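You operate a simulated robot arm through the tools that you are given. There is no shell and no other tool.

You are at the controls of a simulated robot arm. One attempt, no reset.

JOB
Clamp the pale rack in the vice and sand its rough patch smooth.
Fine: Tighten before sanding, leave it clamped and put the sanding block back. What is to be rubbed or washed off counts as gone when no trace of it is left.

It is judged by the outcome, as a careful person would: the job done as asked, and still so three seconds after it is handed in. It fails if anything else is knocked over, pushed out of place, dropped, spilled or broken.

ROBOT AND FRAMES
A 7-joint arm with a fingered hand, fixed in place. Base frame: the origin is at the foot of the arm, x ahead of it, y to its left, z up. Lengths are in mm, angles in degrees, forces in N, time in s.
Its first joint turns from -166.0 to 166.0 degrees. Payload 3.7 kg.
The TCP is the grasp point between the finger pads, 25 mm short of the fingertips. In the tool frame z runs along the fingers and y along their closing line. Largest opening 88 mm; the body of the gripper starts 29 mm behind the TCP. The gripper is a hand of 5 fingers: y runs from the thumb to the fingers, the wrist lies at [-13, -106, -174] in the tool frame.
Orientation is told as [roll, pitch, yaw] about the base's x, y, z axes, in that order, counted from this pose: with the fingers straight down and the wrist toward the robot, the tool's x, y and z point along [0, 1, 0], [1, 0, 0] and [0, 0, -1] of the base frame.

CONTROLS
- The arm moves only by the tool move_arm. Its argument "motion" is a list of rows, each an object of numbers (a shift or turn left out is 0): "wx", "wy", "wz": the turn, a rotation vector about the base's x, y, z in degrees; "x", "y", "z": the shift along the base's x, y, z in mm. In form: [{"wx": .., "wy": .., "wz": .., "x": .., "y": .., "z": ..}, ...]. A call has 1 to 20 rows; each row is the pose to reach, as a shift and turn from the pose commanded when the call began. Rows are played at 5 a second. More than 50 mm and 8.6 degrees between two rows, and nothing of the call is played. A pose out of reach is approached as far as the arm can. The call stops where the force on the tool passes 40 N (or 10 N more than at its start, if that is more) or the arm is blocked; 0.2 s more then pass. In this call time passes only in rows, and 0.2 s behind the last. The reply holds the time, the measured pose of the TCP, the force on the tool along the base axes, the opening and the grip force, in the units named above and with some noise, with the torque about the TCP (base axes, N m) and any sound that the robot's microphone picked up.
- Cameras (640 x 400 px; columns grow to the right, rows downward): "scene" is fixed at [204.5, -498.5, 1481.7]; the picture's right is [0.78, -0.63, 0.00], its down [-0.24, -0.30, -0.92] and it looks along [0.58, 0.72, -0.39] (base axes); focal length 356 px, centre (320, 200). "wrist" rides on the gripper at [59, -79, -105] in the tool frame; the picture's right is [-0.73, 0.32, -0.61], its down [-0.62, -0.68, 0.38] and it looks along [-0.29, 0.66, 0.70] (tool axes); focal length 234 px, centre (320, 200). There is no depth. A picture from a camera that has moved, and an enlarged one, comes with that camera's place and axes in the base frame and with its lens. The place of the scene camera against the robot may be out by one fixed shift of up to 18 mm in any direction.
- snapshot(camera): a new picture of that camera. It takes no simulated time.
- curl_fingers(index, middle, ring, little, thumb_bend, thumb_turn): sets how far each is bent, from 0 (flat) to 1 (curled in); at 0.3 the hand is open as for a grip, at 0.7 the pads meet at the TCP. One left out holds its place. A second passes; each finger stops where it meets its share of the squeeze, and holds until it gets a number again. It is the only way to open and close the hand. It gives what a move gives, with no picture; readings hold the bend of each and the force on index, middle, ring, little, thumb and palm. thumb_turn goes from beside the hand (0) to across from the fingers (1), as for a grip.
- close_up(camera, box): a new picture of the part [left, top, right, bottom] of that camera's present view, enlarged. It takes no simulated time.
- sign_off(): hands the job in; it is judged then, once.

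Nothing tells you positions but the pictures and the camera data. Unless the task says otherwise, let go and move clear before handing in.

The tools are called after "Call:" by a JSON object that holds its "op" and its "data". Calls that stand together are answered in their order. move_arm: Moves the arm, as the interface text tells. Its arguments: {"type":"object","properties":{"motion":{"type":"array"}},"required":["motion"]} The other tools are called the same way: curl_fingers (index, middle, ring, little, thumb_bend, thumb_turn) moves the fingers one by one; snapshot (camera) takes a picture; close_up (camera, box) takes an enlarged picture of a part of a camera's view; sign_off () hands the job in.

At the start:

```text
time_s: 0.0
tool_pos: [490.4, 331.5, 1271.9]
orientation: [0.0, 0.0, -0.1]
force: [-0.7, 0.1, 0.2]
ft_torque: [0.01, 0.02, 0.0]
grip_width: 87.7
grasp_force: 0.0
shape: jaw
bend: [0.3, 0.3, 0.3, 0.3, 0.3, 0.98]
finger forces: [0.1, 0.0, 0.1, 0.0, 0.0, 0.0]
```

scene: 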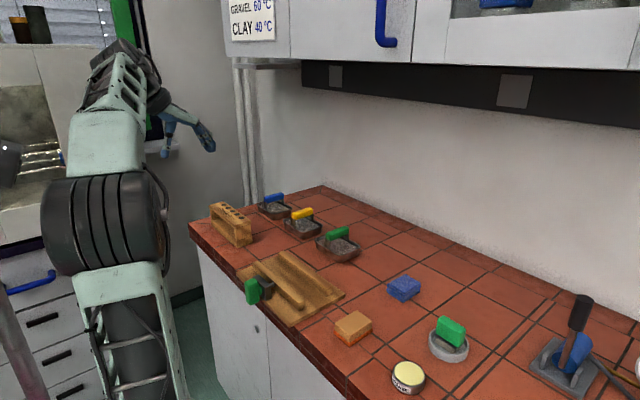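
wrist: 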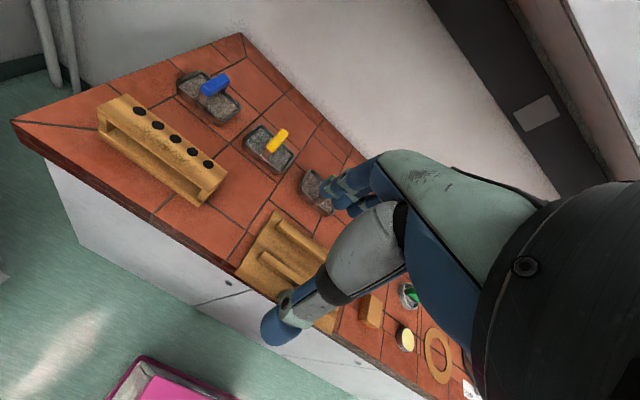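

I see a tiled bench with a wooden test-tube rack, several trays, a bench vice board with a green handle, and blocks. I'll look closer before moving.

Call:
{"op": "close_up", "data": {"camera": "scene", "box": [180, 180, 380, 305]}}

Call:
{"op": "close_up", "data": {"camera": "scene", "box": [320, 260, 520, 400]}}

Call:
{"op": "close_up", "data": {"camera": "scene", "box": [230, 240, 350, 330]}}

Call:
{"op": "close_up", "data": {"camera": "wrist", "box": [220, 180, 480, 400]}}

Call:
{"op": "close_up", "data": {"camera": "wrist", "box": [80, 40, 340, 220]}}

```text
3.20 times, centred on (280, 242) of scene
camera zoom: at [204.5, -498.5, 1481.7], right [0.78, -0.63, 0.0], down [-0.24, -0.3, -0.92], along [0.58, 0.72, -0.39], focal length 1141 px, centre (448, 64)
```

zoom: 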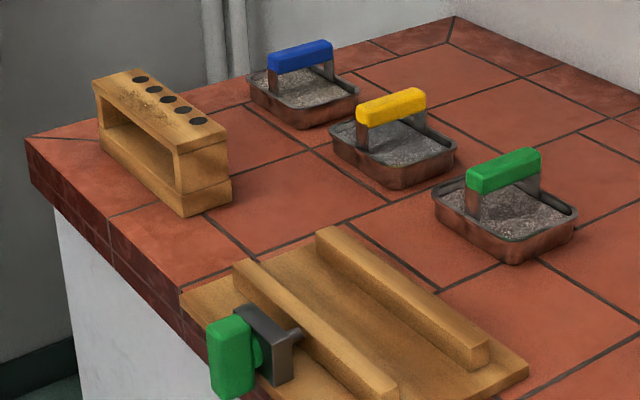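

```text
2.86 times, centred on (420, 330) of scene
camera zoom: at [204.5, -498.5, 1481.7], right [0.78, -0.63, 0.0], down [-0.24, -0.3, -0.92], along [0.58, 0.72, -0.39], focal length 1019 px, centre (34, -171)
```

zoom: 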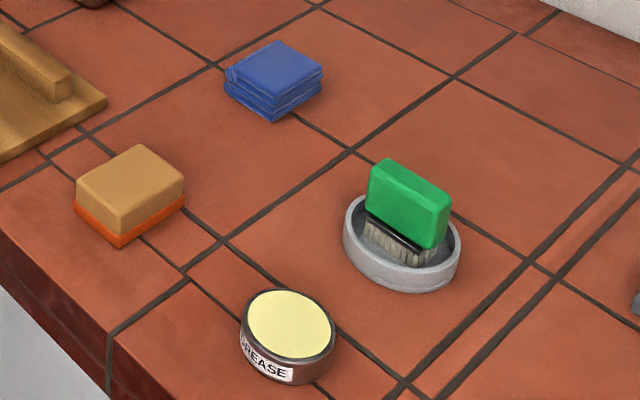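

```text
4.44 times, centred on (290, 285) of scene
camera zoom: at [204.5, -498.5, 1481.7], right [0.78, -0.63, 0.0], down [-0.24, -0.3, -0.92], along [0.58, 0.72, -0.39], focal length 1584 px, centre (453, -178)
```

zoom: 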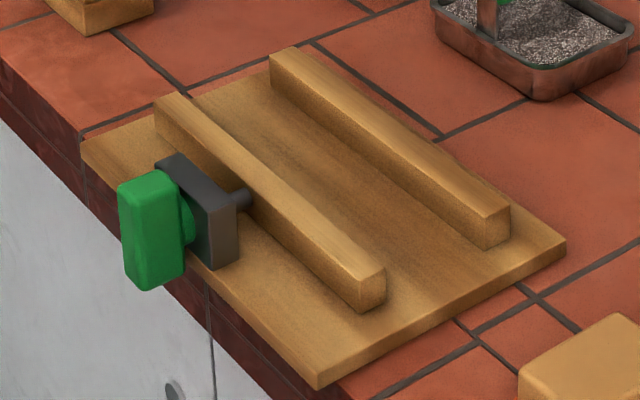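

```text
1.82 times, centred on (350, 290) of wrist
camera zoom: at [409.9, 390.3, 1377.1], right [0.32, -0.73, 0.61], down [-0.68, -0.62, -0.38], along [0.66, -0.29, -0.7], focal length 426 px, centre (266, 36)
```

zoom: 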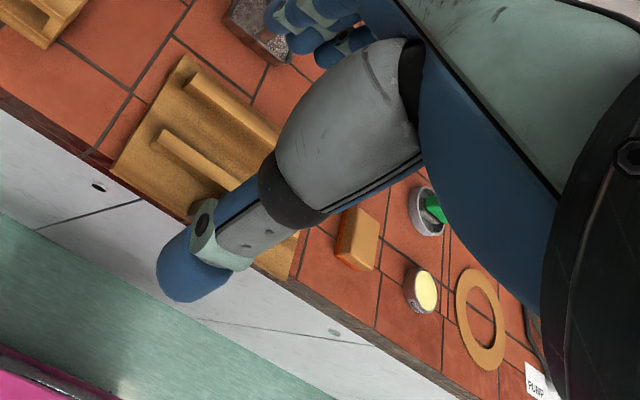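

```text
2.22 times, centred on (210, 130) of wrist
camera zoom: at [409.9, 390.3, 1377.1], right [0.32, -0.73, 0.61], down [-0.68, -0.62, -0.38], along [0.66, -0.29, -0.7], focal length 520 px, centre (564, 356)
```

zoom: 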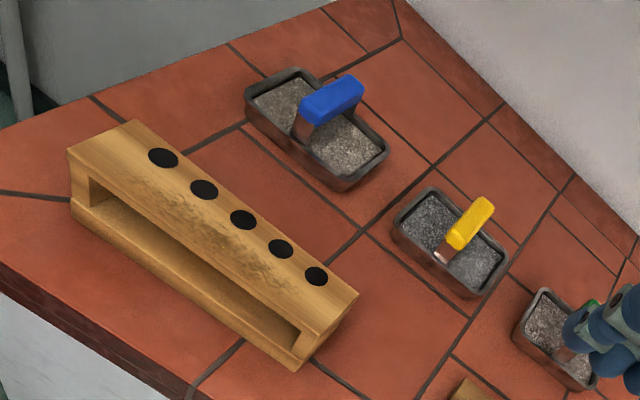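

I take the bench top to be near z≈925 with its front edge at x≈545. The rack stands at about (635, 500), the vice between y≈27 and 237, its green knob over the front edge, and the tan/orange sanding block at about (640, -110). I'll move the hand for a better look at the vice.

Call:
{"op": "move_arm", "data": {"motion": [{"x": -30, "y": -15, "z": -25}, {"x": -60, "y": -30, "z": -50}, {"x": -90, "y": -45, "z": -75}, {"x": -120, "y": -60, "z": -100}, {"x": -140, "y": -75, "z": -130}]}}

Call:
{"op": "snapshot", "data": {"camera": "wrist"}}

```text
time_s: 1.2
tool_pos: [368.1, 248.9, 1141.8]
orientation: [0.2, 1.0, -2.3]
force: [0.7, -0.7, -0.3]
ft_torque: [-0.01, -0.05, 0.03]
grip_width: 87.5
grasp_force: 0.1
shape: jaw
bend: [0.3, 0.3, 0.3, 0.3, 0.3, 0.98]
finger forces: [0.1, 0.0, 0.1, 0.1, 0.0, 0.0]
```

```text
taken
camera wrist: at [292.6, 309.9, 1248.3], right [0.3, -0.74, 0.6], down [-0.71, -0.59, -0.37], along [0.63, -0.31, -0.71], focal length 234 px, centre (320, 200)
```

wrist: 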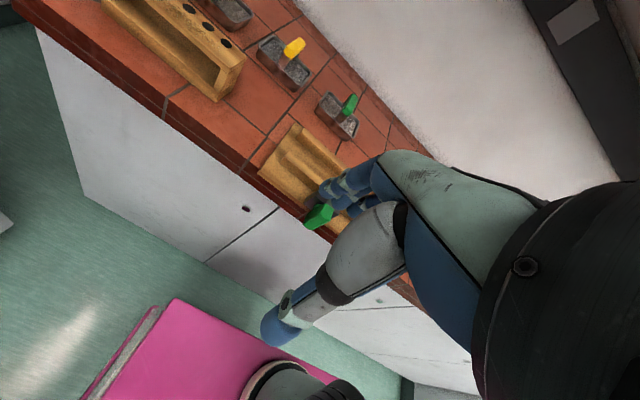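

The knob and vice are partly hidden behind the hand, so I'll move to the right (-y) for a clear view.

Call:
{"op": "move_arm", "data": {"motion": [{"y": -40, "z": -10}, {"y": -80, "z": -20}, {"y": -120, "z": -30}, {"y": -120, "z": -30}, {"y": -120, "z": -30}]}}

Call:
{"op": "snapshot", "data": {"camera": "wrist"}}

Call:
{"op": "close_up", "data": {"camera": "wrist", "box": [180, 60, 380, 220]}}

```text
time_s: 2.4
tool_pos: [350.2, 135.7, 1115.1]
orientation: [0.0, 0.1, 0.0]
force: [0.3, 0.2, -0.6]
ft_torque: [-0.01, -0.02, -0.01]
grip_width: 87.7
grasp_force: 0.1
shape: jaw
bend: [0.3, 0.3, 0.3, 0.3, 0.3, 0.98]
finger forces: [0.0, 0.0, 0.0, 0.0, 0.1, 0.1]
```

```text
taken
camera wrist: at [270.5, 196.1, 1220.2], right [0.32, -0.73, 0.61], down [-0.68, -0.62, -0.38], along [0.66, -0.29, -0.7], focal length 234 px, centre (320, 200)
```

wrist: 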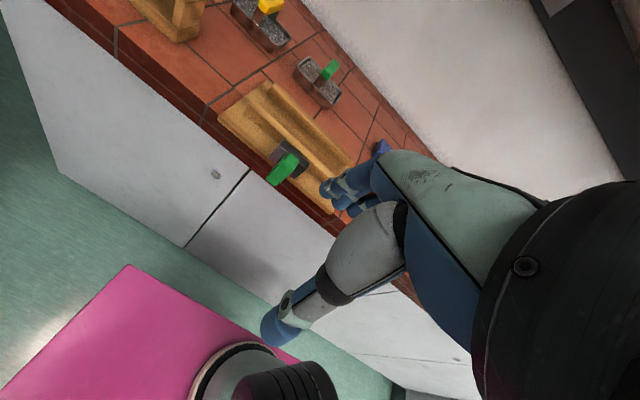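

```text
2.50 times, centred on (280, 140) of wrist
camera zoom: at [270.5, 196.1, 1220.2], right [0.32, -0.73, 0.61], down [-0.68, -0.62, -0.38], along [0.66, -0.29, -0.7], focal length 585 px, centre (420, 350)
```

zoom: 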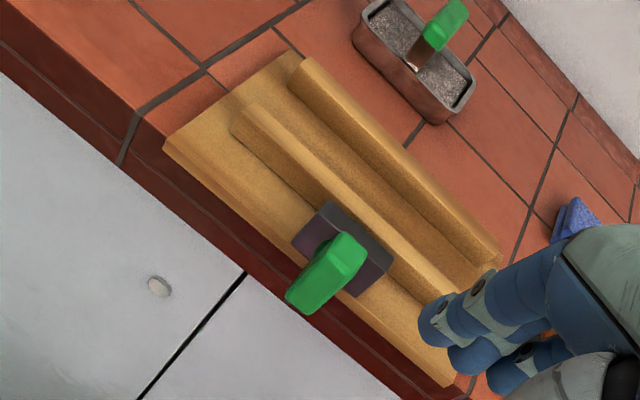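

The vice is now clear: the knob sits on a screw along x, and the near jaw slides. I'll zoom in on the vice and rack to measure the gap.

Call:
{"op": "close_up", "data": {"camera": "wrist", "box": [210, 70, 310, 132]}}

Call:
{"op": "close_up", "data": {"camera": "wrist", "box": [260, 120, 360, 220]}}

Call:
{"op": "close_up", "data": {"camera": "scene", "box": [235, 240, 305, 305]}}

Call:
{"op": "close_up", "data": {"camera": "scene", "box": [200, 195, 260, 255]}}

Call:
{"op": "close_up", "data": {"camera": "scene", "box": [290, 270, 380, 360]}}

```text
6.40 times, centred on (260, 101) of wrist
camera zoom: at [270.5, 196.1, 1220.2], right [0.32, -0.73, 0.61], down [-0.68, -0.62, -0.38], along [0.66, -0.29, -0.7], focal length 1499 px, centre (704, 834)
```

zoom: 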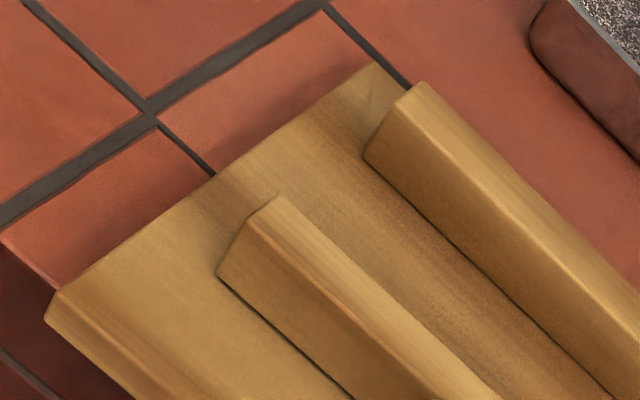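

```text
4.00 times, centred on (310, 170) of wrist
camera zoom: at [270.5, 196.1, 1220.2], right [0.32, -0.73, 0.61], down [-0.68, -0.62, -0.38], along [0.66, -0.29, -0.7], focal length 937 px, centre (360, 320)
```

zoom: 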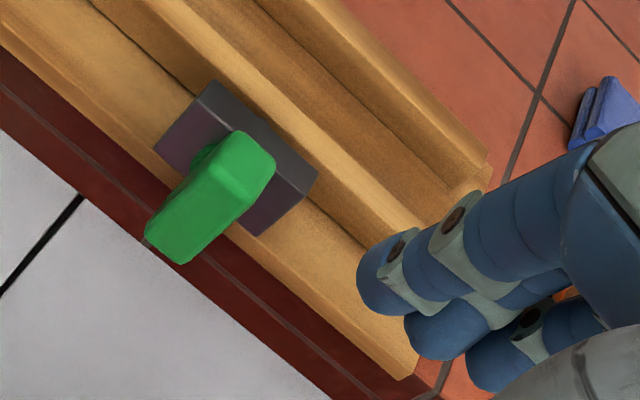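

```text
6.15 times, centred on (270, 272) of scene
camera zoom: at [204.5, -498.5, 1481.7], right [0.78, -0.63, 0.0], down [-0.24, -0.3, -0.92], along [0.58, 0.72, -0.39], focal length 2194 px, centre (628, -246)
```

zoom: 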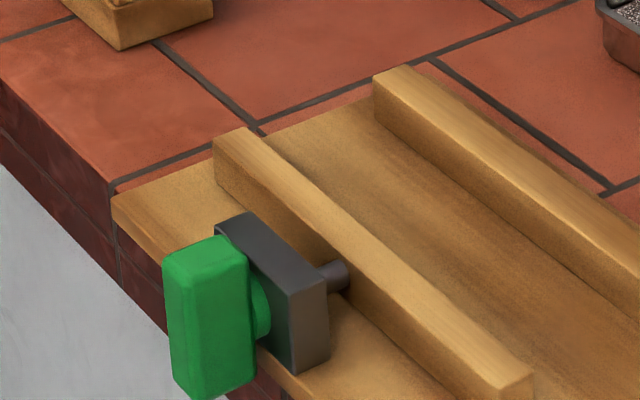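

```text
6.67 times, centred on (230, 225) of scene
camera zoom: at [204.5, -498.5, 1481.7], right [0.78, -0.63, 0.0], down [-0.24, -0.3, -0.92], along [0.58, 0.72, -0.39], focal length 2377 px, centre (920, 33)
```

zoom: 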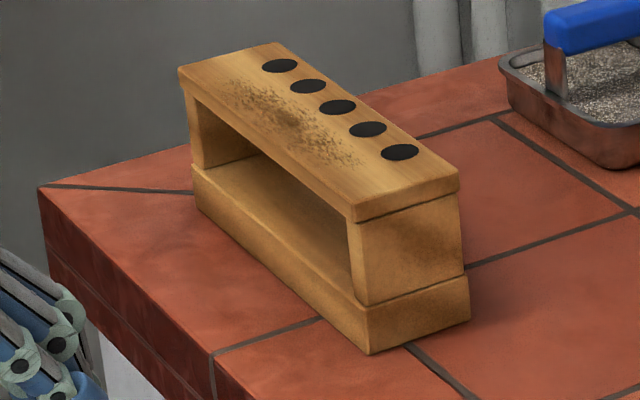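

```text
4.44 times, centred on (335, 315) of scene
camera zoom: at [204.5, -498.5, 1481.7], right [0.78, -0.63, 0.0], down [-0.24, -0.3, -0.92], along [0.58, 0.72, -0.39], focal length 1584 px, centre (253, -311)
```

zoom: 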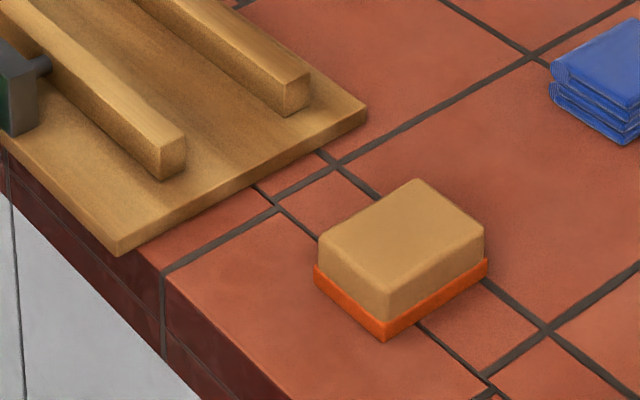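

The rough patch is on the rack's top, on the near side of the holes. The vice gap looks like about 70 mm against a rack of about 60 mm. I'll move the wrist camera over the rack to measure it.

Call:
{"op": "move_arm", "data": {"motion": [{"x": 14, "y": 43, "z": 4}, {"x": 28, "y": 86, "z": 8}, {"x": 42, "y": 129, "z": 12}, {"x": 56, "y": 172, "z": 16}, {"x": 70, "y": 215, "z": 20}, {"x": 85, "y": 256, "z": 25}, {"x": 85, "y": 256, "z": 25}, {"x": 85, "y": 256, "z": 25}]}}

Call:
{"op": "snapshot", "data": {"camera": "wrist"}}

Call:
{"op": "close_up", "data": {"camera": "wrist", "box": [140, 20, 340, 145]}}

Call:
{"op": "snapshot", "data": {"camera": "scene"}}

```text
time_s: 4.2
tool_pos: [439.9, 391.2, 1140.8]
orientation: [0.0, 0.2, -0.2]
force: [0.3, 0.0, -0.8]
ft_torque: [0.0, 0.02, -0.02]
grip_width: 87.8
grasp_force: 0.1
shape: jaw
bend: [0.3, 0.3, 0.3, 0.3, 0.3, 0.98]
finger forces: [0.0, 0.1, 0.1, 0.0, 0.0, 0.0]
```

```text
taken
camera wrist: at [360.3, 451.1, 1246.4], right [0.32, -0.73, 0.6], down [-0.69, -0.62, -0.38], along [0.65, -0.29, -0.7], focal length 234 px, centre (320, 200)
```

wrist: 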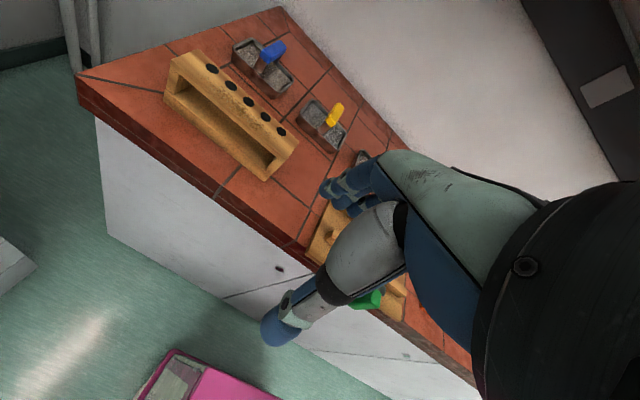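

```text
3.20 times, centred on (240, 82) of wrist
camera zoom: at [360.3, 451.1, 1246.4], right [0.32, -0.73, 0.6], down [-0.69, -0.62, -0.38], along [0.65, -0.29, -0.7], focal length 749 px, centre (576, 576)
```

zoom: 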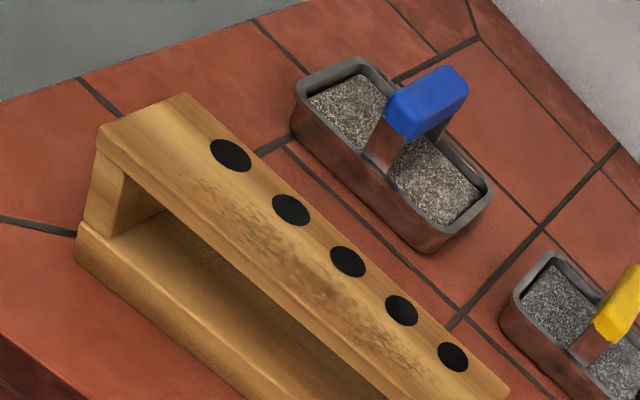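

```text
taken
```

scene: 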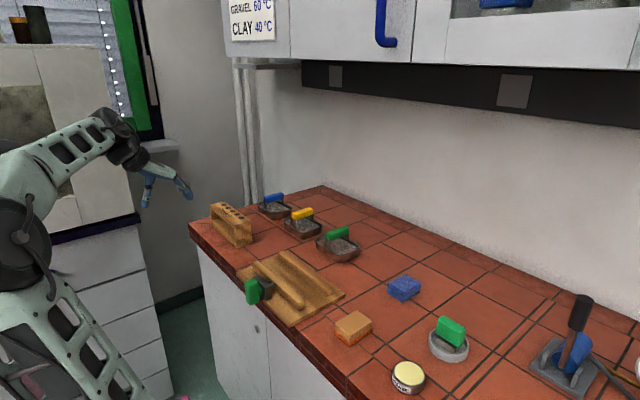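

The rack is well in view. I'll take a tighter shot that includes its right end.

Call:
{"op": "close_up", "data": {"camera": "wrist", "box": [155, 35, 315, 195]}}

Call:
{"op": "close_up", "data": {"camera": "wrist", "box": [155, 40, 235, 120]}}

Call:
{"op": "close_up", "data": {"camera": "wrist", "box": [230, 110, 310, 190]}}

```text
2.50 times, centred on (235, 115) of wrist
camera zoom: at [360.3, 451.1, 1246.4], right [0.32, -0.73, 0.6], down [-0.69, -0.62, -0.38], along [0.65, -0.29, -0.7], focal length 585 px, centre (532, 412)
```

zoom: 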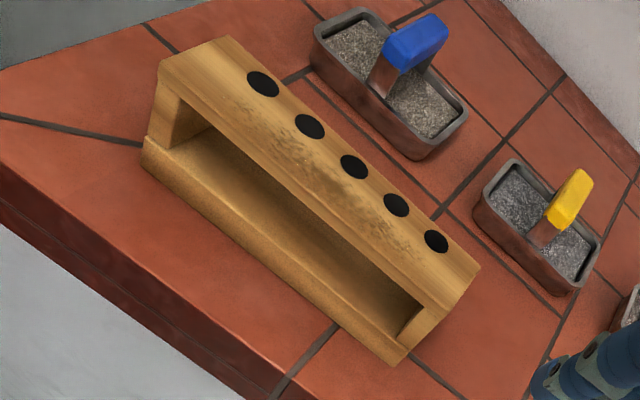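

```text
5.00 times, centred on (195, 80) of wrist
camera zoom: at [360.3, 451.1, 1246.4], right [0.32, -0.73, 0.6], down [-0.69, -0.62, -0.38], along [0.65, -0.29, -0.7], focal length 1171 px, centre (945, 800)
```

zoom: 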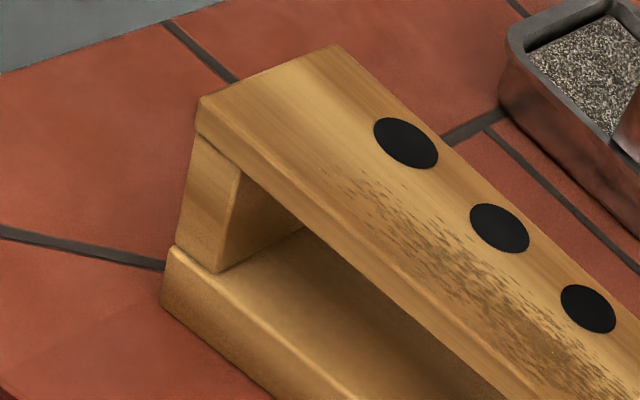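

```text
5.00 times, centred on (270, 150) of wrist
camera zoom: at [360.3, 451.1, 1246.4], right [0.32, -0.73, 0.6], down [-0.69, -0.62, -0.38], along [0.65, -0.29, -0.7], focal length 1171 px, centre (570, 450)
```

zoom: 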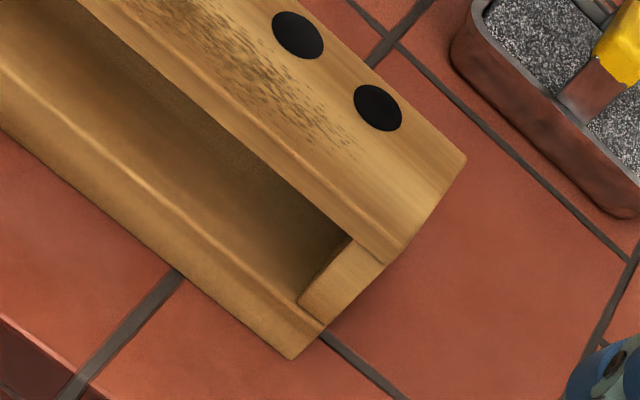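

I take the rack as roughly x 623–675, y 423–616, about 79 mm tall with its top near z≈987, square to the bench. I'll move to a pre-grasp above its middle and check alignment.

Call:
{"op": "move_arm", "data": {"motion": [{"x": 36, "y": 21, "z": 0}, {"x": 72, "y": 42, "z": 0}, {"x": 108, "y": 63, "z": -10}, {"x": 144, "y": 84, "z": -25}, {"x": 180, "y": 105, "z": -45}, {"x": 213, "y": 127, "z": -70}, {"x": 213, "y": 127, "z": -70}, {"x": 213, "y": 127, "z": -70}]}}

Call:
{"op": "snapshot", "data": {"camera": "wrist"}}

Call:
{"op": "close_up", "data": {"camera": "scene", "box": [180, 140, 300, 260]}}

```text
time_s: 6.0
tool_pos: [647.5, 514.5, 1064.2]
orientation: [0.0, 0.1, 0.0]
force: [0.4, 0.9, 0.3]
ft_torque: [0.04, -0.03, 0.01]
grip_width: 87.9
grasp_force: 0.2
shape: jaw
bend: [0.3, 0.3, 0.3, 0.3, 0.3, 0.97]
finger forces: [0.0, 0.0, 0.0, 0.0, 0.0, 0.0]
```

```text
taken
camera wrist: at [568.7, 573.5, 1170.2], right [0.32, -0.73, 0.61], down [-0.68, -0.62, -0.38], along [0.66, -0.29, -0.7], focal length 234 px, centre (320, 200)
```

wrist: 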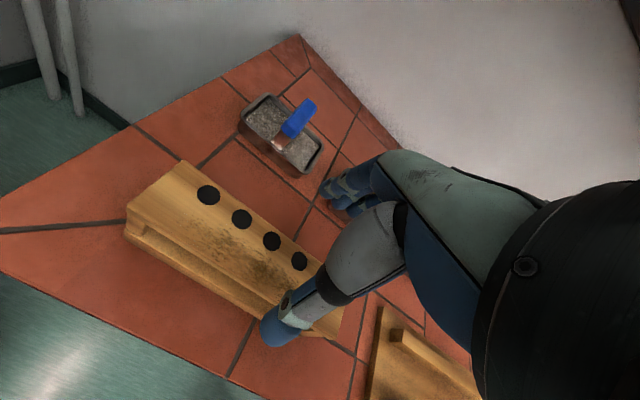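

```text
3.33 times, centred on (240, 200) of scene
camera zoom: at [204.5, -498.5, 1481.7], right [0.78, -0.63, 0.0], down [-0.24, -0.3, -0.92], along [0.58, 0.72, -0.39], focal length 1188 px, centre (587, 200)
```

zoom: 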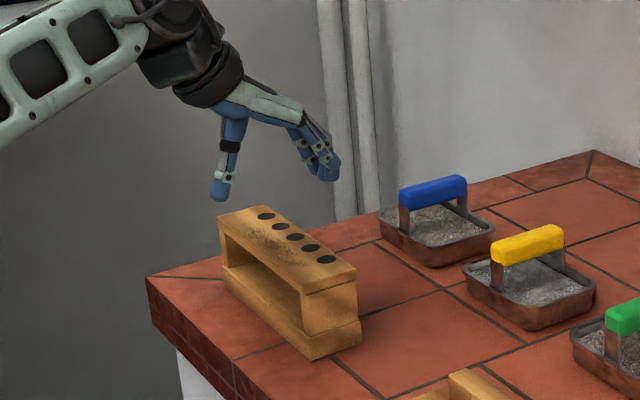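

The rack's top is at z≈985, centred at about (650, 520), and the open hand straddles it. I'll lower gently so the pads meet the top slab.

Call:
{"op": "move_arm", "data": {"motion": [{"x": 1, "y": 1, "z": -15}, {"x": 2, "y": 1, "z": -30}, {"x": 2, "y": 1, "z": -45}, {"x": 2, "y": 1, "z": -60}, {"x": 2, "y": 1, "z": -72}, {"x": 2, "y": 1, "z": -82}, {"x": 2, "y": 1, "z": -88}, {"x": 2, "y": 1, "z": -88}]}}

Call:
{"op": "snapshot", "data": {"camera": "wrist"}}

Call:
{"op": "close_up", "data": {"camera": "scene", "box": [180, 160, 280, 260]}}

```text
time_s: 7.8
tool_pos: [649.3, 520.8, 979.3]
orientation: [-0.1, -0.1, 0.0]
force: [0.1, -0.9, 0.4]
ft_torque: [0.03, 0.01, -0.01]
grip_width: 87.7
grasp_force: 0.0
shape: jaw
bend: [0.3, 0.3, 0.3, 0.3, 0.3, 0.97]
finger forces: [0.0, 0.0, 0.1, 0.0, 0.1, 0.0]
```

```text
taken
camera wrist: at [570.2, 578.7, 1084.2], right [0.32, -0.73, 0.61], down [-0.68, -0.62, -0.38], along [0.66, -0.29, -0.7], focal length 234 px, centre (320, 200)
```

wrist: 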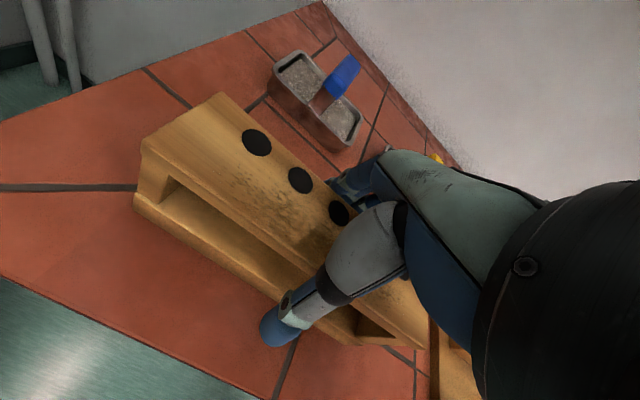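

```text
4.00 times, centred on (230, 210) of scene
camera zoom: at [204.5, -498.5, 1481.7], right [0.78, -0.63, 0.0], down [-0.24, -0.3, -0.92], along [0.58, 0.72, -0.39], focal length 1426 px, centre (680, 160)
```

zoom: 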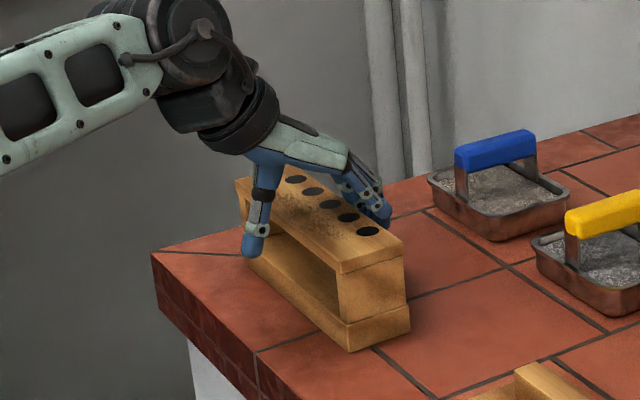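

The hand straddles the rack with no contact. I'll close the grip.

Call:
{"op": "curl_fingers", "data": {"index": 0.6, "middle": 0.6, "ring": 0.6, "little": 0.6, "thumb_bend": 0.6}}

Call:
{"op": "close_up", "data": {"camera": "scene", "box": [190, 170, 270, 250]}}

Call:
{"op": "snapshot", "data": {"camera": "wrist"}}

```text
time_s: 8.8
tool_pos: [650.9, 519.5, 978.4]
orientation: [-0.1, 0.0, 0.1]
force: [0.6, 0.4, 1.4]
ft_torque: [-0.08, -0.09, 0.05]
grip_width: 50.0
grasp_force: 18.9
shape: fingers
bend: [0.48, 0.58, 0.57, 0.55, 0.47, 0.94]
finger forces: [10.0, 1.4, 2.6, 5.3, 19.0, 0.0]
```

```text
5.00 times, centred on (230, 210) of scene
camera zoom: at [204.5, -498.5, 1481.7], right [0.78, -0.63, 0.0], down [-0.24, -0.3, -0.92], along [0.58, 0.72, -0.39], focal length 1783 px, centre (770, 150)
```

zoom: 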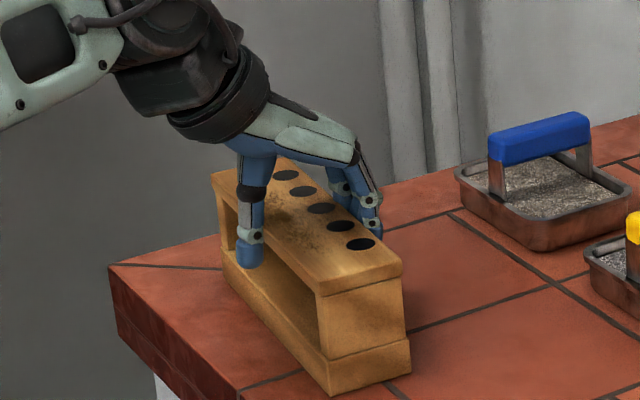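

```text
taken
camera wrist: at [570.2, 578.7, 1084.2], right [0.32, -0.73, 0.61], down [-0.68, -0.62, -0.38], along [0.66, -0.29, -0.7], focal length 234 px, centre (320, 200)
```

wrist: 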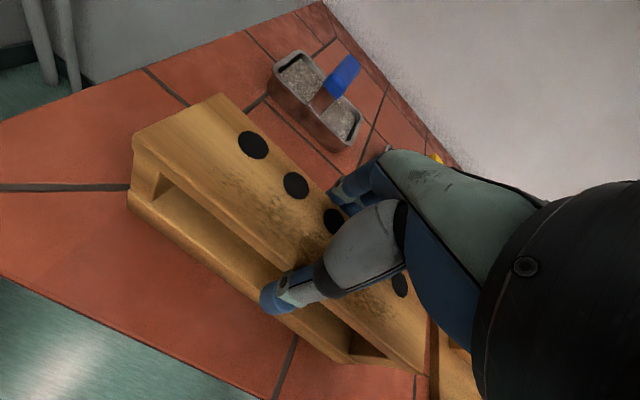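

The rack is gripped at the top slab (50 mm, 19 N) and still square. I'll lift it slowly.

Call:
{"op": "move_arm", "data": {"motion": [{"z": 5}, {"z": 12}, {"z": 22}, {"z": 35}, {"z": 50}, {"z": 65}, {"z": 80}, {"z": 90}, {"z": 90}]}}

Call:
{"op": "snapshot", "data": {"camera": "wrist"}}

Call:
{"op": "close_up", "data": {"camera": "scene", "box": [170, 130, 330, 290]}}

```text
time_s: 10.8
tool_pos: [650.7, 520.0, 1067.3]
orientation: [0.0, -0.1, 0.0]
force: [-0.2, 0.3, -3.0]
ft_torque: [0.02, -0.03, -0.02]
grip_width: 49.8
grasp_force: 18.8
shape: fingers
bend: [0.48, 0.59, 0.57, 0.55, 0.48, 0.94]
finger forces: [10.4, 1.3, 2.6, 4.8, 18.5, 0.0]
```

```text
taken
camera wrist: at [570.4, 579.3, 1173.1], right [0.32, -0.73, 0.61], down [-0.68, -0.62, -0.38], along [0.66, -0.29, -0.7], focal length 234 px, centre (320, 200)
```

wrist: 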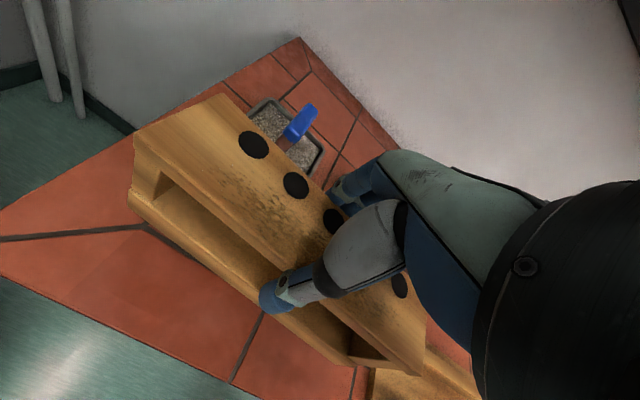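

```text
2.50 times, centred on (250, 210) of scene
camera zoom: at [204.5, -498.5, 1481.7], right [0.78, -0.63, 0.0], down [-0.24, -0.3, -0.92], along [0.58, 0.72, -0.39], focal length 891 px, centre (495, 175)
```

zoom: 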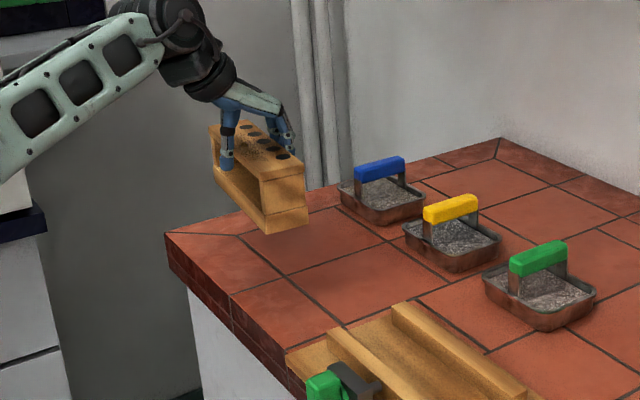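

The rack is lifted level and weighs about 3 N. I'll carry it over the vice at a safe height, where the camera can look steeply down on the jaws.

Call:
{"op": "move_arm", "data": {"motion": [{"y": -10, "z": 15}, {"x": 3, "y": -35, "z": 35}, {"x": 6, "y": -65, "z": 52}, {"x": 9, "y": -95, "z": 53}, {"x": 12, "y": -125, "z": 53}, {"x": 15, "y": -155, "z": 53}, {"x": 18, "y": -185, "z": 53}, {"x": 21, "y": -215, "z": 53}, {"x": 24, "y": -245, "z": 53}, {"x": 27, "y": -275, "z": 53}, {"x": 31, "y": -305, "z": 53}, {"x": 35, "y": -335, "z": 53}, {"x": 39, "y": -365, "z": 53}, {"x": 43, "y": -385, "z": 53}, {"x": 44, "y": -395, "z": 53}, {"x": 44, "y": -395, "z": 53}, {"x": 44, "y": -395, "z": 53}]}}

Call:
{"op": "snapshot", "data": {"camera": "wrist"}}

Call:
{"op": "close_up", "data": {"camera": "wrist", "box": [20, 150, 180, 310]}}

Call:
{"op": "close_up", "data": {"camera": "scene", "box": [220, 170, 380, 330]}}

```text
time_s: 14.4
tool_pos: [692.8, 125.7, 1124.6]
orientation: [0.0, 0.0, 0.0]
force: [-0.4, -0.2, -1.9]
ft_torque: [-0.02, 0.02, 0.01]
grip_width: 50.1
grasp_force: 18.8
shape: fingers
bend: [0.49, 0.59, 0.57, 0.55, 0.48, 0.94]
finger forces: [10.5, 1.1, 2.4, 5.0, 18.7, 0.0]
```

```text
taken
camera wrist: at [613.7, 184.7, 1228.8], right [0.32, -0.73, 0.61], down [-0.68, -0.62, -0.38], along [0.66, -0.29, -0.7], focal length 234 px, centre (320, 200)
```

wrist: 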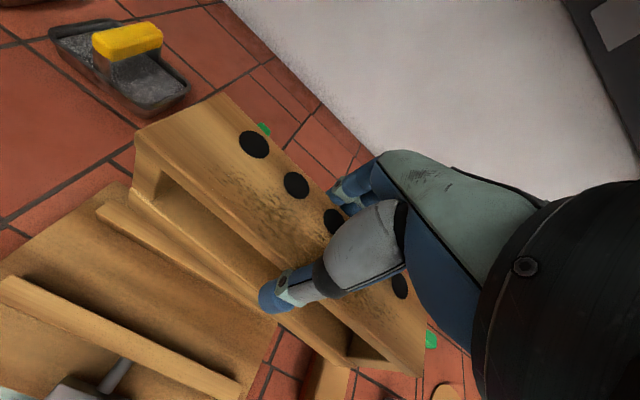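

```text
2.50 times, centred on (100, 230) of wrist
camera zoom: at [613.7, 184.7, 1228.8], right [0.32, -0.73, 0.61], down [-0.68, -0.62, -0.38], along [0.66, -0.29, -0.7], focal length 585 px, centre (870, 125)
```

zoom: 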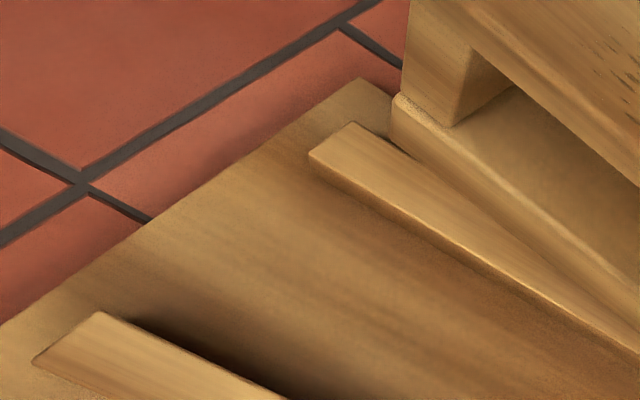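

```text
2.50 times, centred on (300, 250) of scene
camera zoom: at [204.5, -498.5, 1481.7], right [0.78, -0.63, 0.0], down [-0.24, -0.3, -0.92], along [0.58, 0.72, -0.39], focal length 891 px, centre (370, 75)
```

zoom: 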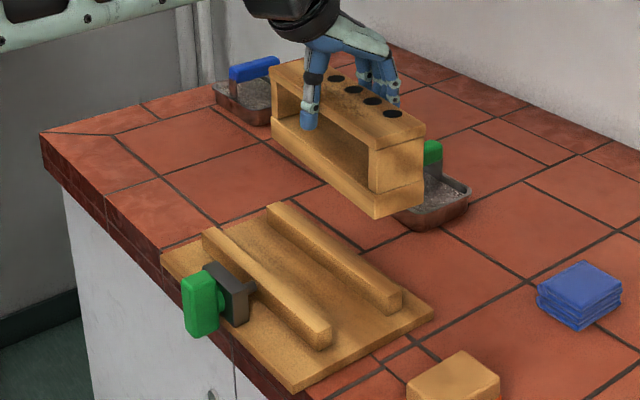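

From this steep view the jaw gap runs x≈617–685 with jaw tops at z≈937. I'll check whether the rack hangs level in the hand before lowering it.

Call:
{"op": "close_up", "data": {"camera": "scene", "box": [280, 185, 400, 265]}}

Call:
{"op": "close_up", "data": {"camera": "wrist", "box": [110, 80, 270, 240]}}

Call:
{"op": "close_up", "data": {"camera": "wrist", "box": [280, 260, 440, 400]}}

```text
5.00 times, centred on (340, 225) of scene
camera zoom: at [204.5, -498.5, 1481.7], right [0.78, -0.63, 0.0], down [-0.24, -0.3, -0.92], along [0.58, 0.72, -0.39], focal length 1783 px, centre (220, 75)
```

zoom: 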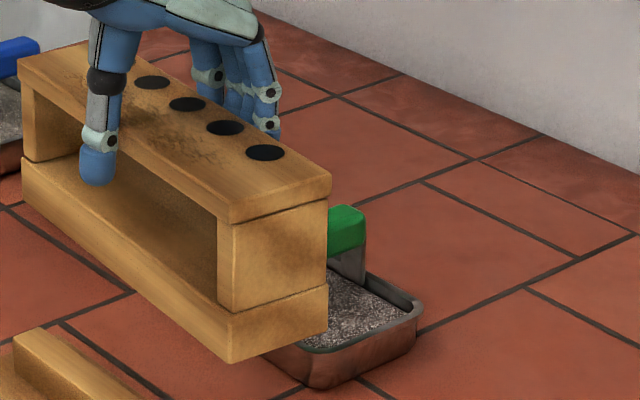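

```text
2.50 times, centred on (190, 160) of wrist
camera zoom: at [613.7, 184.7, 1228.8], right [0.32, -0.73, 0.61], down [-0.68, -0.62, -0.38], along [0.66, -0.29, -0.7], focal length 585 px, centre (645, 300)
```

zoom: 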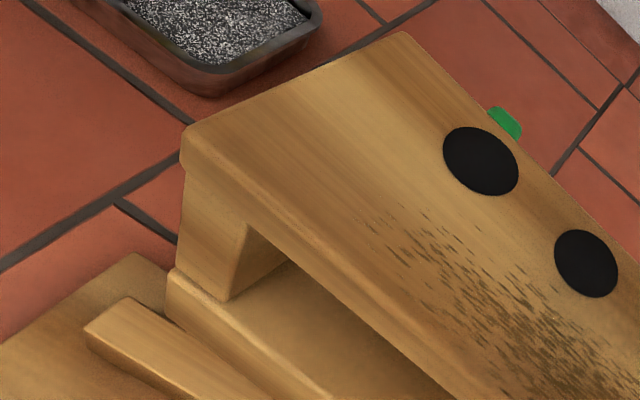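

```text
2.86 times, centred on (360, 330) of wrist
camera zoom: at [613.7, 184.7, 1228.8], right [0.32, -0.73, 0.61], down [-0.68, -0.62, -0.38], along [0.66, -0.29, -0.7], focal length 669 px, centre (206, -171)
```

zoom: 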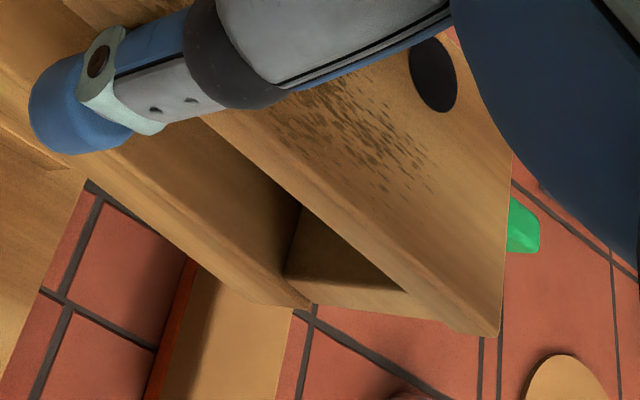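

The rack is level but sits yawed about 4–5° clockwise in the hand. I'll turn the hand +4.5° here and check it against the jaws.

Call:
{"op": "move_arm", "data": {"motion": [{"wz": 1.5}, {"wz": 3}, {"wz": 4.5}, {"wz": 4.5}, {"wz": 4.5}]}}

Call:
{"op": "snapshot", "data": {"camera": "wrist"}}

Call:
{"op": "close_up", "data": {"camera": "wrist", "box": [0, 80, 320, 400]}}

Call:
{"op": "close_up", "data": {"camera": "scene", "box": [240, 180, 400, 330]}}

```text
time_s: 15.6
tool_pos: [694.4, 125.4, 1122.6]
orientation: [0.0, -0.1, 4.5]
force: [0.5, -0.7, -2.0]
ft_torque: [0.04, -0.03, 0.02]
grip_width: 50.0
grasp_force: 18.4
shape: fingers
bend: [0.49, 0.59, 0.57, 0.55, 0.48, 0.94]
finger forces: [10.7, 1.1, 2.4, 5.0, 18.7, 0.0]
```

```text
taken
camera wrist: at [609.7, 178.7, 1227.4], right [0.38, -0.7, 0.61], down [-0.63, -0.68, -0.38], along [0.68, -0.24, -0.7], focal length 234 px, centre (320, 200)
```

wrist: 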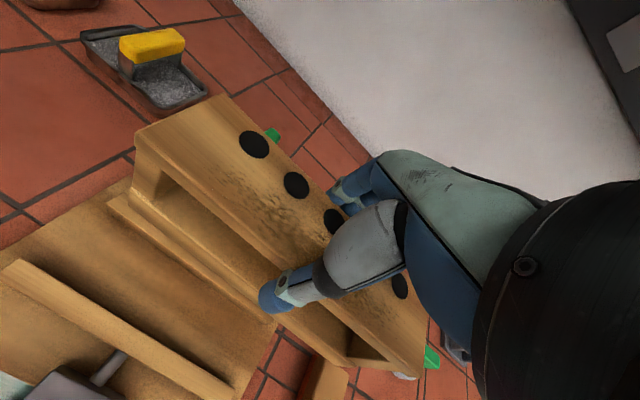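

```text
1.25 times, centred on (160, 240) of wrist
camera zoom: at [609.7, 178.7, 1227.4], right [0.38, -0.7, 0.61], down [-0.63, -0.68, -0.38], along [0.68, -0.24, -0.7], focal length 293 px, centre (520, 150)
```

zoom: 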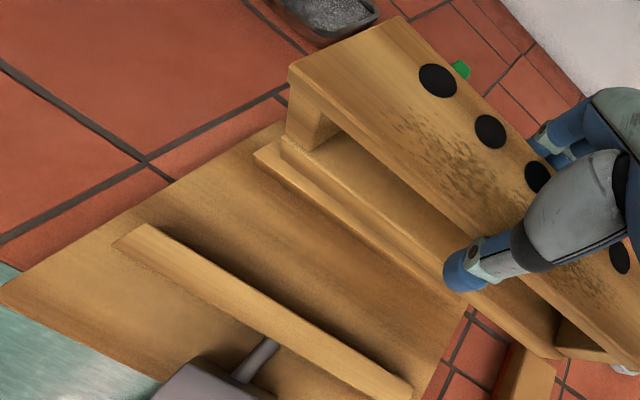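

```text
2.67 times, centred on (320, 255) of scene
camera zoom: at [204.5, -498.5, 1481.7], right [0.78, -0.63, 0.0], down [-0.24, -0.3, -0.92], along [0.58, 0.72, -0.39], focal length 951 px, centre (320, 53)
```

zoom: 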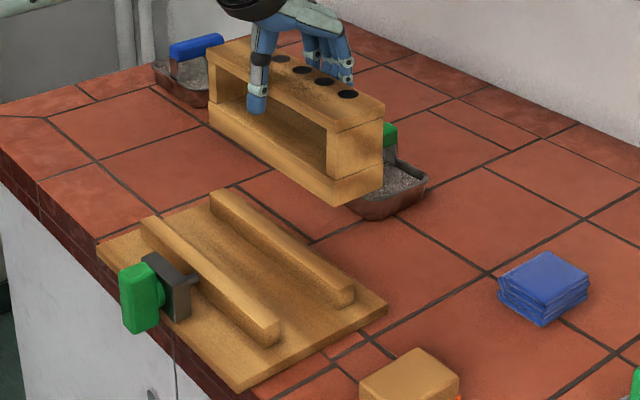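

The rack is now parallel to the jaws, with its faces at about -32 and +21 mm in x from the TCP. I'll centre it over the gap and lower to just above the jaw tops.

Call:
{"op": "move_arm", "data": {"motion": [{"x": -15, "y": 13}, {"x": -37, "y": 33, "z": -5}, {"x": -37, "y": 33, "z": -25}, {"x": -37, "y": 33, "z": -45}, {"x": -37, "y": 33, "z": -65}, {"x": -37, "y": 33, "z": -80}, {"x": -37, "y": 33, "z": -85}, {"x": -37, "y": 33, "z": -85}, {"x": -37, "y": 33, "z": -85}]}}

Call:
{"op": "snapshot", "data": {"camera": "wrist"}}

Call:
{"op": "close_up", "data": {"camera": "wrist", "box": [60, 80, 380, 400]}}

Call:
{"op": "close_up", "data": {"camera": "scene", "box": [235, 210, 355, 330]}}

```text
time_s: 17.6
tool_pos: [656.0, 157.6, 1037.2]
orientation: [-0.1, -0.1, 4.5]
force: [1.2, -0.1, -2.8]
ft_torque: [-0.02, -0.03, 0.01]
grip_width: 50.0
grasp_force: 18.6
shape: fingers
bend: [0.49, 0.59, 0.57, 0.55, 0.48, 0.94]
finger forces: [10.6, 1.1, 2.3, 4.9, 18.4, 0.0]
```

```text
taken
camera wrist: at [571.8, 211.2, 1142.3], right [0.38, -0.7, 0.61], down [-0.63, -0.67, -0.38], along [0.68, -0.24, -0.7], focal length 234 px, centre (320, 200)
```

wrist: 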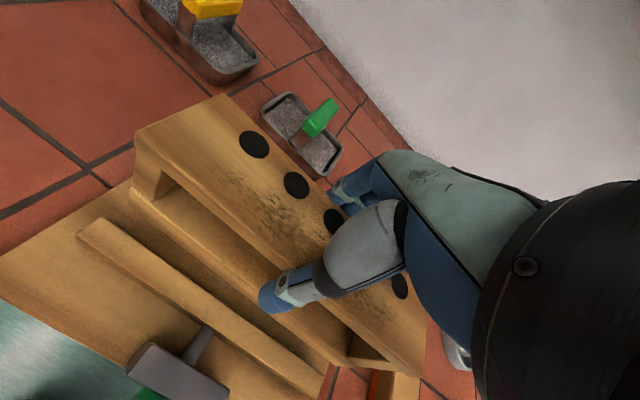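

```text
1.25 times, centred on (220, 240) of wrist
camera zoom: at [571.8, 211.2, 1142.3], right [0.38, -0.7, 0.61], down [-0.63, -0.67, -0.38], along [0.68, -0.24, -0.7], focal length 293 px, centre (445, 150)
```

zoom: 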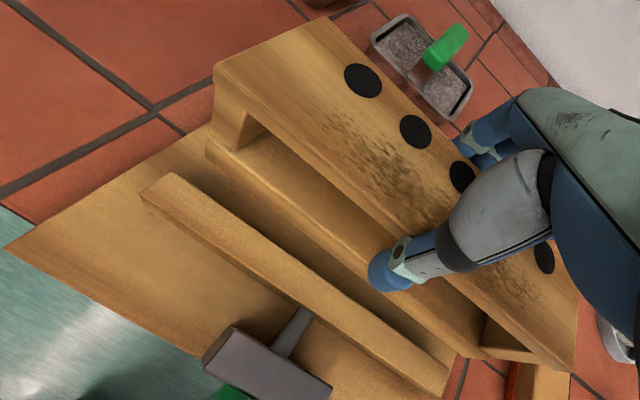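

```text
3.33 times, centred on (295, 270) of scene
camera zoom: at [204.5, -498.5, 1481.7], right [0.78, -0.63, 0.0], down [-0.24, -0.3, -0.92], along [0.58, 0.72, -0.39], focal length 1188 px, centre (403, -33)
```

zoom: 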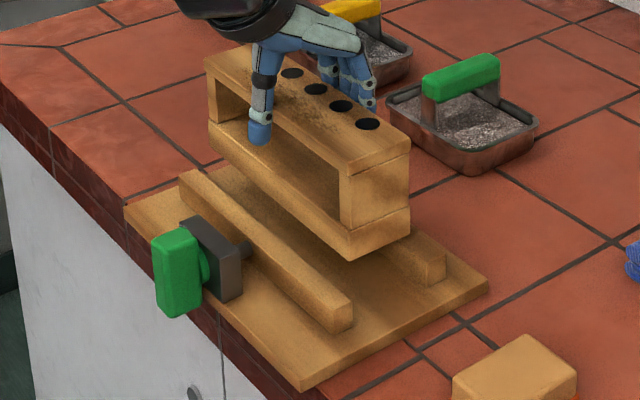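

The rack bottom is at about z=967, level, with roughly 7 mm clearance to each jaw. I'll lower it between the jaws, slowly near the plate.

Call:
{"op": "move_arm", "data": {"motion": [{"z": -6}, {"z": -12}, {"z": -18}, {"z": -23}, {"z": -28}, {"z": -32}, {"z": -36}, {"z": -36}]}}

Call:
{"op": "close_up", "data": {"camera": "wrist", "box": [60, 80, 380, 400]}}

Call:
{"op": "close_up", "data": {"camera": "scene", "box": [235, 210, 355, 330]}}

```text
time_s: 19.4
tool_pos: [656.2, 158.3, 1001.2]
orientation: [0.0, 0.0, 4.5]
force: [-0.3, 0.0, -2.1]
ft_torque: [-0.03, -0.03, 0.01]
grip_width: 50.0
grasp_force: 18.8
shape: fingers
bend: [0.49, 0.59, 0.57, 0.55, 0.48, 0.94]
finger forces: [10.5, 1.1, 2.4, 5.1, 18.5, 0.0]
```

```text
1.25 times, centred on (220, 240) of wrist
camera zoom: at [572.1, 210.9, 1105.1], right [0.38, -0.7, 0.61], down [-0.63, -0.67, -0.38], along [0.68, -0.24, -0.7], focal length 293 px, centre (445, 150)
```

zoom: 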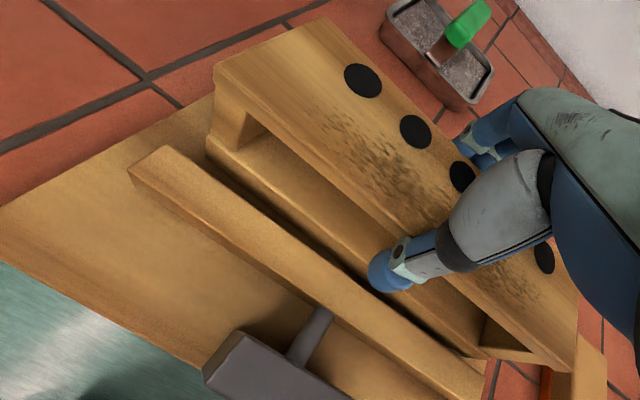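

```text
3.33 times, centred on (295, 270) of scene
camera zoom: at [204.5, -498.5, 1481.7], right [0.78, -0.63, 0.0], down [-0.24, -0.3, -0.92], along [0.58, 0.72, -0.39], focal length 1188 px, centre (403, -33)
```

zoom: 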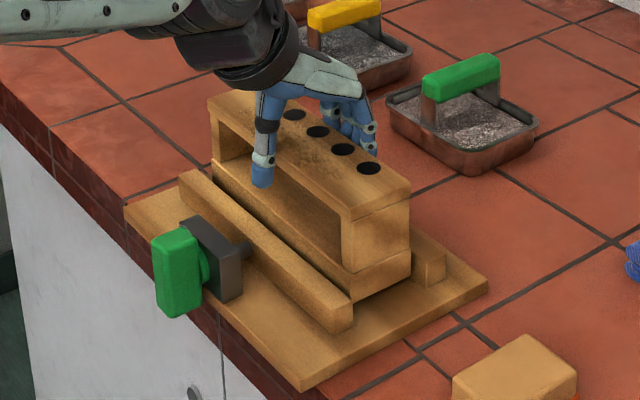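

The rack has entered between the jaws without contact. I'll continue in small steps and watch the force.

Call:
{"op": "move_arm", "data": {"motion": [{"z": -2}, {"z": -4}, {"z": -6}, {"z": -7}, {"z": -8}]}}

```text
time_s: 20.6
tool_pos: [656.7, 156.7, 992.7]
orientation: [0.1, -0.1, 4.4]
force: [0.6, -0.5, -2.1]
ft_torque: [0.02, -0.02, 0.0]
grip_width: 49.8
grasp_force: 19.1
shape: fingers
bend: [0.49, 0.59, 0.57, 0.55, 0.48, 0.94]
finger forces: [10.6, 1.1, 2.4, 5.0, 18.5, 0.0]
```

Call:
{"op": "move_arm", "data": {"motion": [{"z": -1}, {"z": -2}, {"z": -3}, {"z": -4}]}}

Call:
{"op": "close_up", "data": {"camera": "scene", "box": [275, 240, 355, 320]}}

```text
time_s: 21.6
tool_pos: [657.5, 158.7, 989.4]
orientation: [0.0, -0.1, 4.5]
force: [-3.5, -3.4, 14.6]
ft_torque: [-0.03, -0.09, -0.02]
grip_width: 49.8
grasp_force: 18.7
shape: fingers
bend: [0.49, 0.59, 0.58, 0.56, 0.48, 0.94]
finger forces: [9.9, 0.4, 1.2, 4.6, 20.3, 0.0]
```

```text
5.00 times, centred on (315, 280) of scene
camera zoom: at [204.5, -498.5, 1481.7], right [0.78, -0.63, 0.0], down [-0.24, -0.3, -0.92], along [0.58, 0.72, -0.39], focal length 1783 px, centre (345, -200)
```

zoom: 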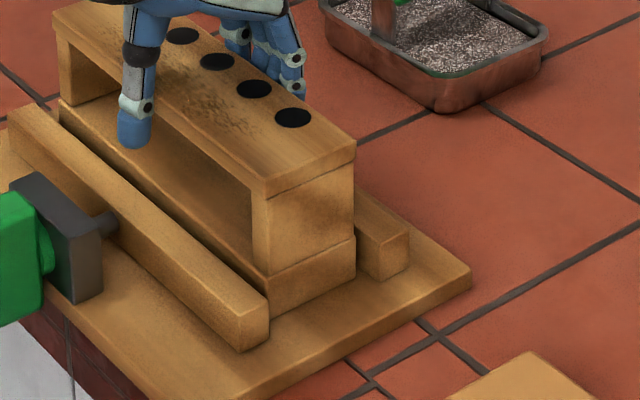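

Contact with the plate at TCP z≈990. The rack rests between the jaws. I'll relieve the pressure slightly and let go.

Call:
{"op": "move_arm", "data": {"motion": [{"z": 1}, {"z": 1.5}]}}

Call:
{"op": "curl_fingers", "data": {"index": 0.3, "middle": 0.3, "ring": 0.3, "little": 0.3, "thumb_bend": 0.3}}

Call:
{"op": "snapshot", "data": {"camera": "wrist"}}

Call:
{"op": "close_up", "data": {"camera": "scene", "box": [255, 230, 355, 330]}}

```text
time_s: 22.2
tool_pos: [656.5, 159.4, 990.6]
orientation: [0.0, 0.0, 4.6]
force: [-1.8, 2.8, 5.5]
ft_torque: [0.01, -0.04, 0.02]
grip_width: 49.8
grasp_force: 18.3
shape: fingers
bend: [0.49, 0.59, 0.58, 0.56, 0.48, 0.94]
finger forces: [10.1, 0.8, 2.0, 4.5, 19.1, 0.0]
```

```text
time_s: 23.2
tool_pos: [658.3, 158.9, 991.1]
orientation: [-0.1, 0.0, 4.3]
force: [-0.3, -0.3, 0.1]
ft_torque: [0.01, -0.03, 0.03]
grip_width: 84.6
grasp_force: 0.0
shape: fingers
bend: [0.3, 0.3, 0.3, 0.3, 0.3, 0.97]
finger forces: [0.1, 0.0, 0.0, 0.0, 0.0, 0.0]
```

```text
taken
camera wrist: at [573.4, 210.9, 1095.6], right [0.38, -0.7, 0.61], down [-0.63, -0.67, -0.38], along [0.68, -0.24, -0.7], focal length 234 px, centre (320, 200)
```

wrist: 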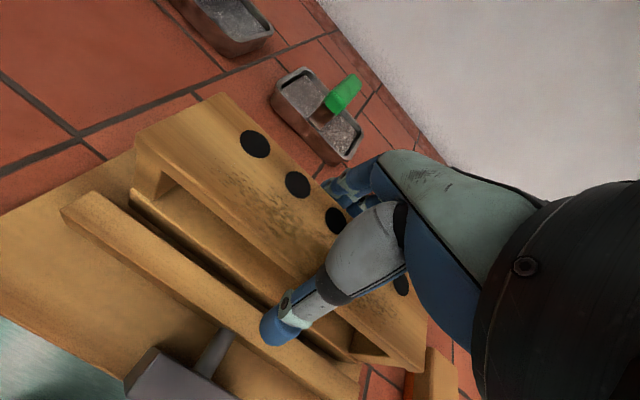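

```text
4.00 times, centred on (305, 280) of scene
camera zoom: at [204.5, -498.5, 1481.7], right [0.78, -0.63, 0.0], down [-0.24, -0.3, -0.92], along [0.58, 0.72, -0.39], focal length 1426 px, centre (380, -120)
```

zoom: 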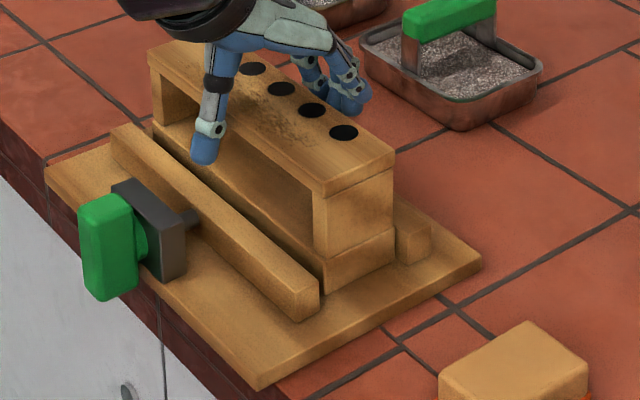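

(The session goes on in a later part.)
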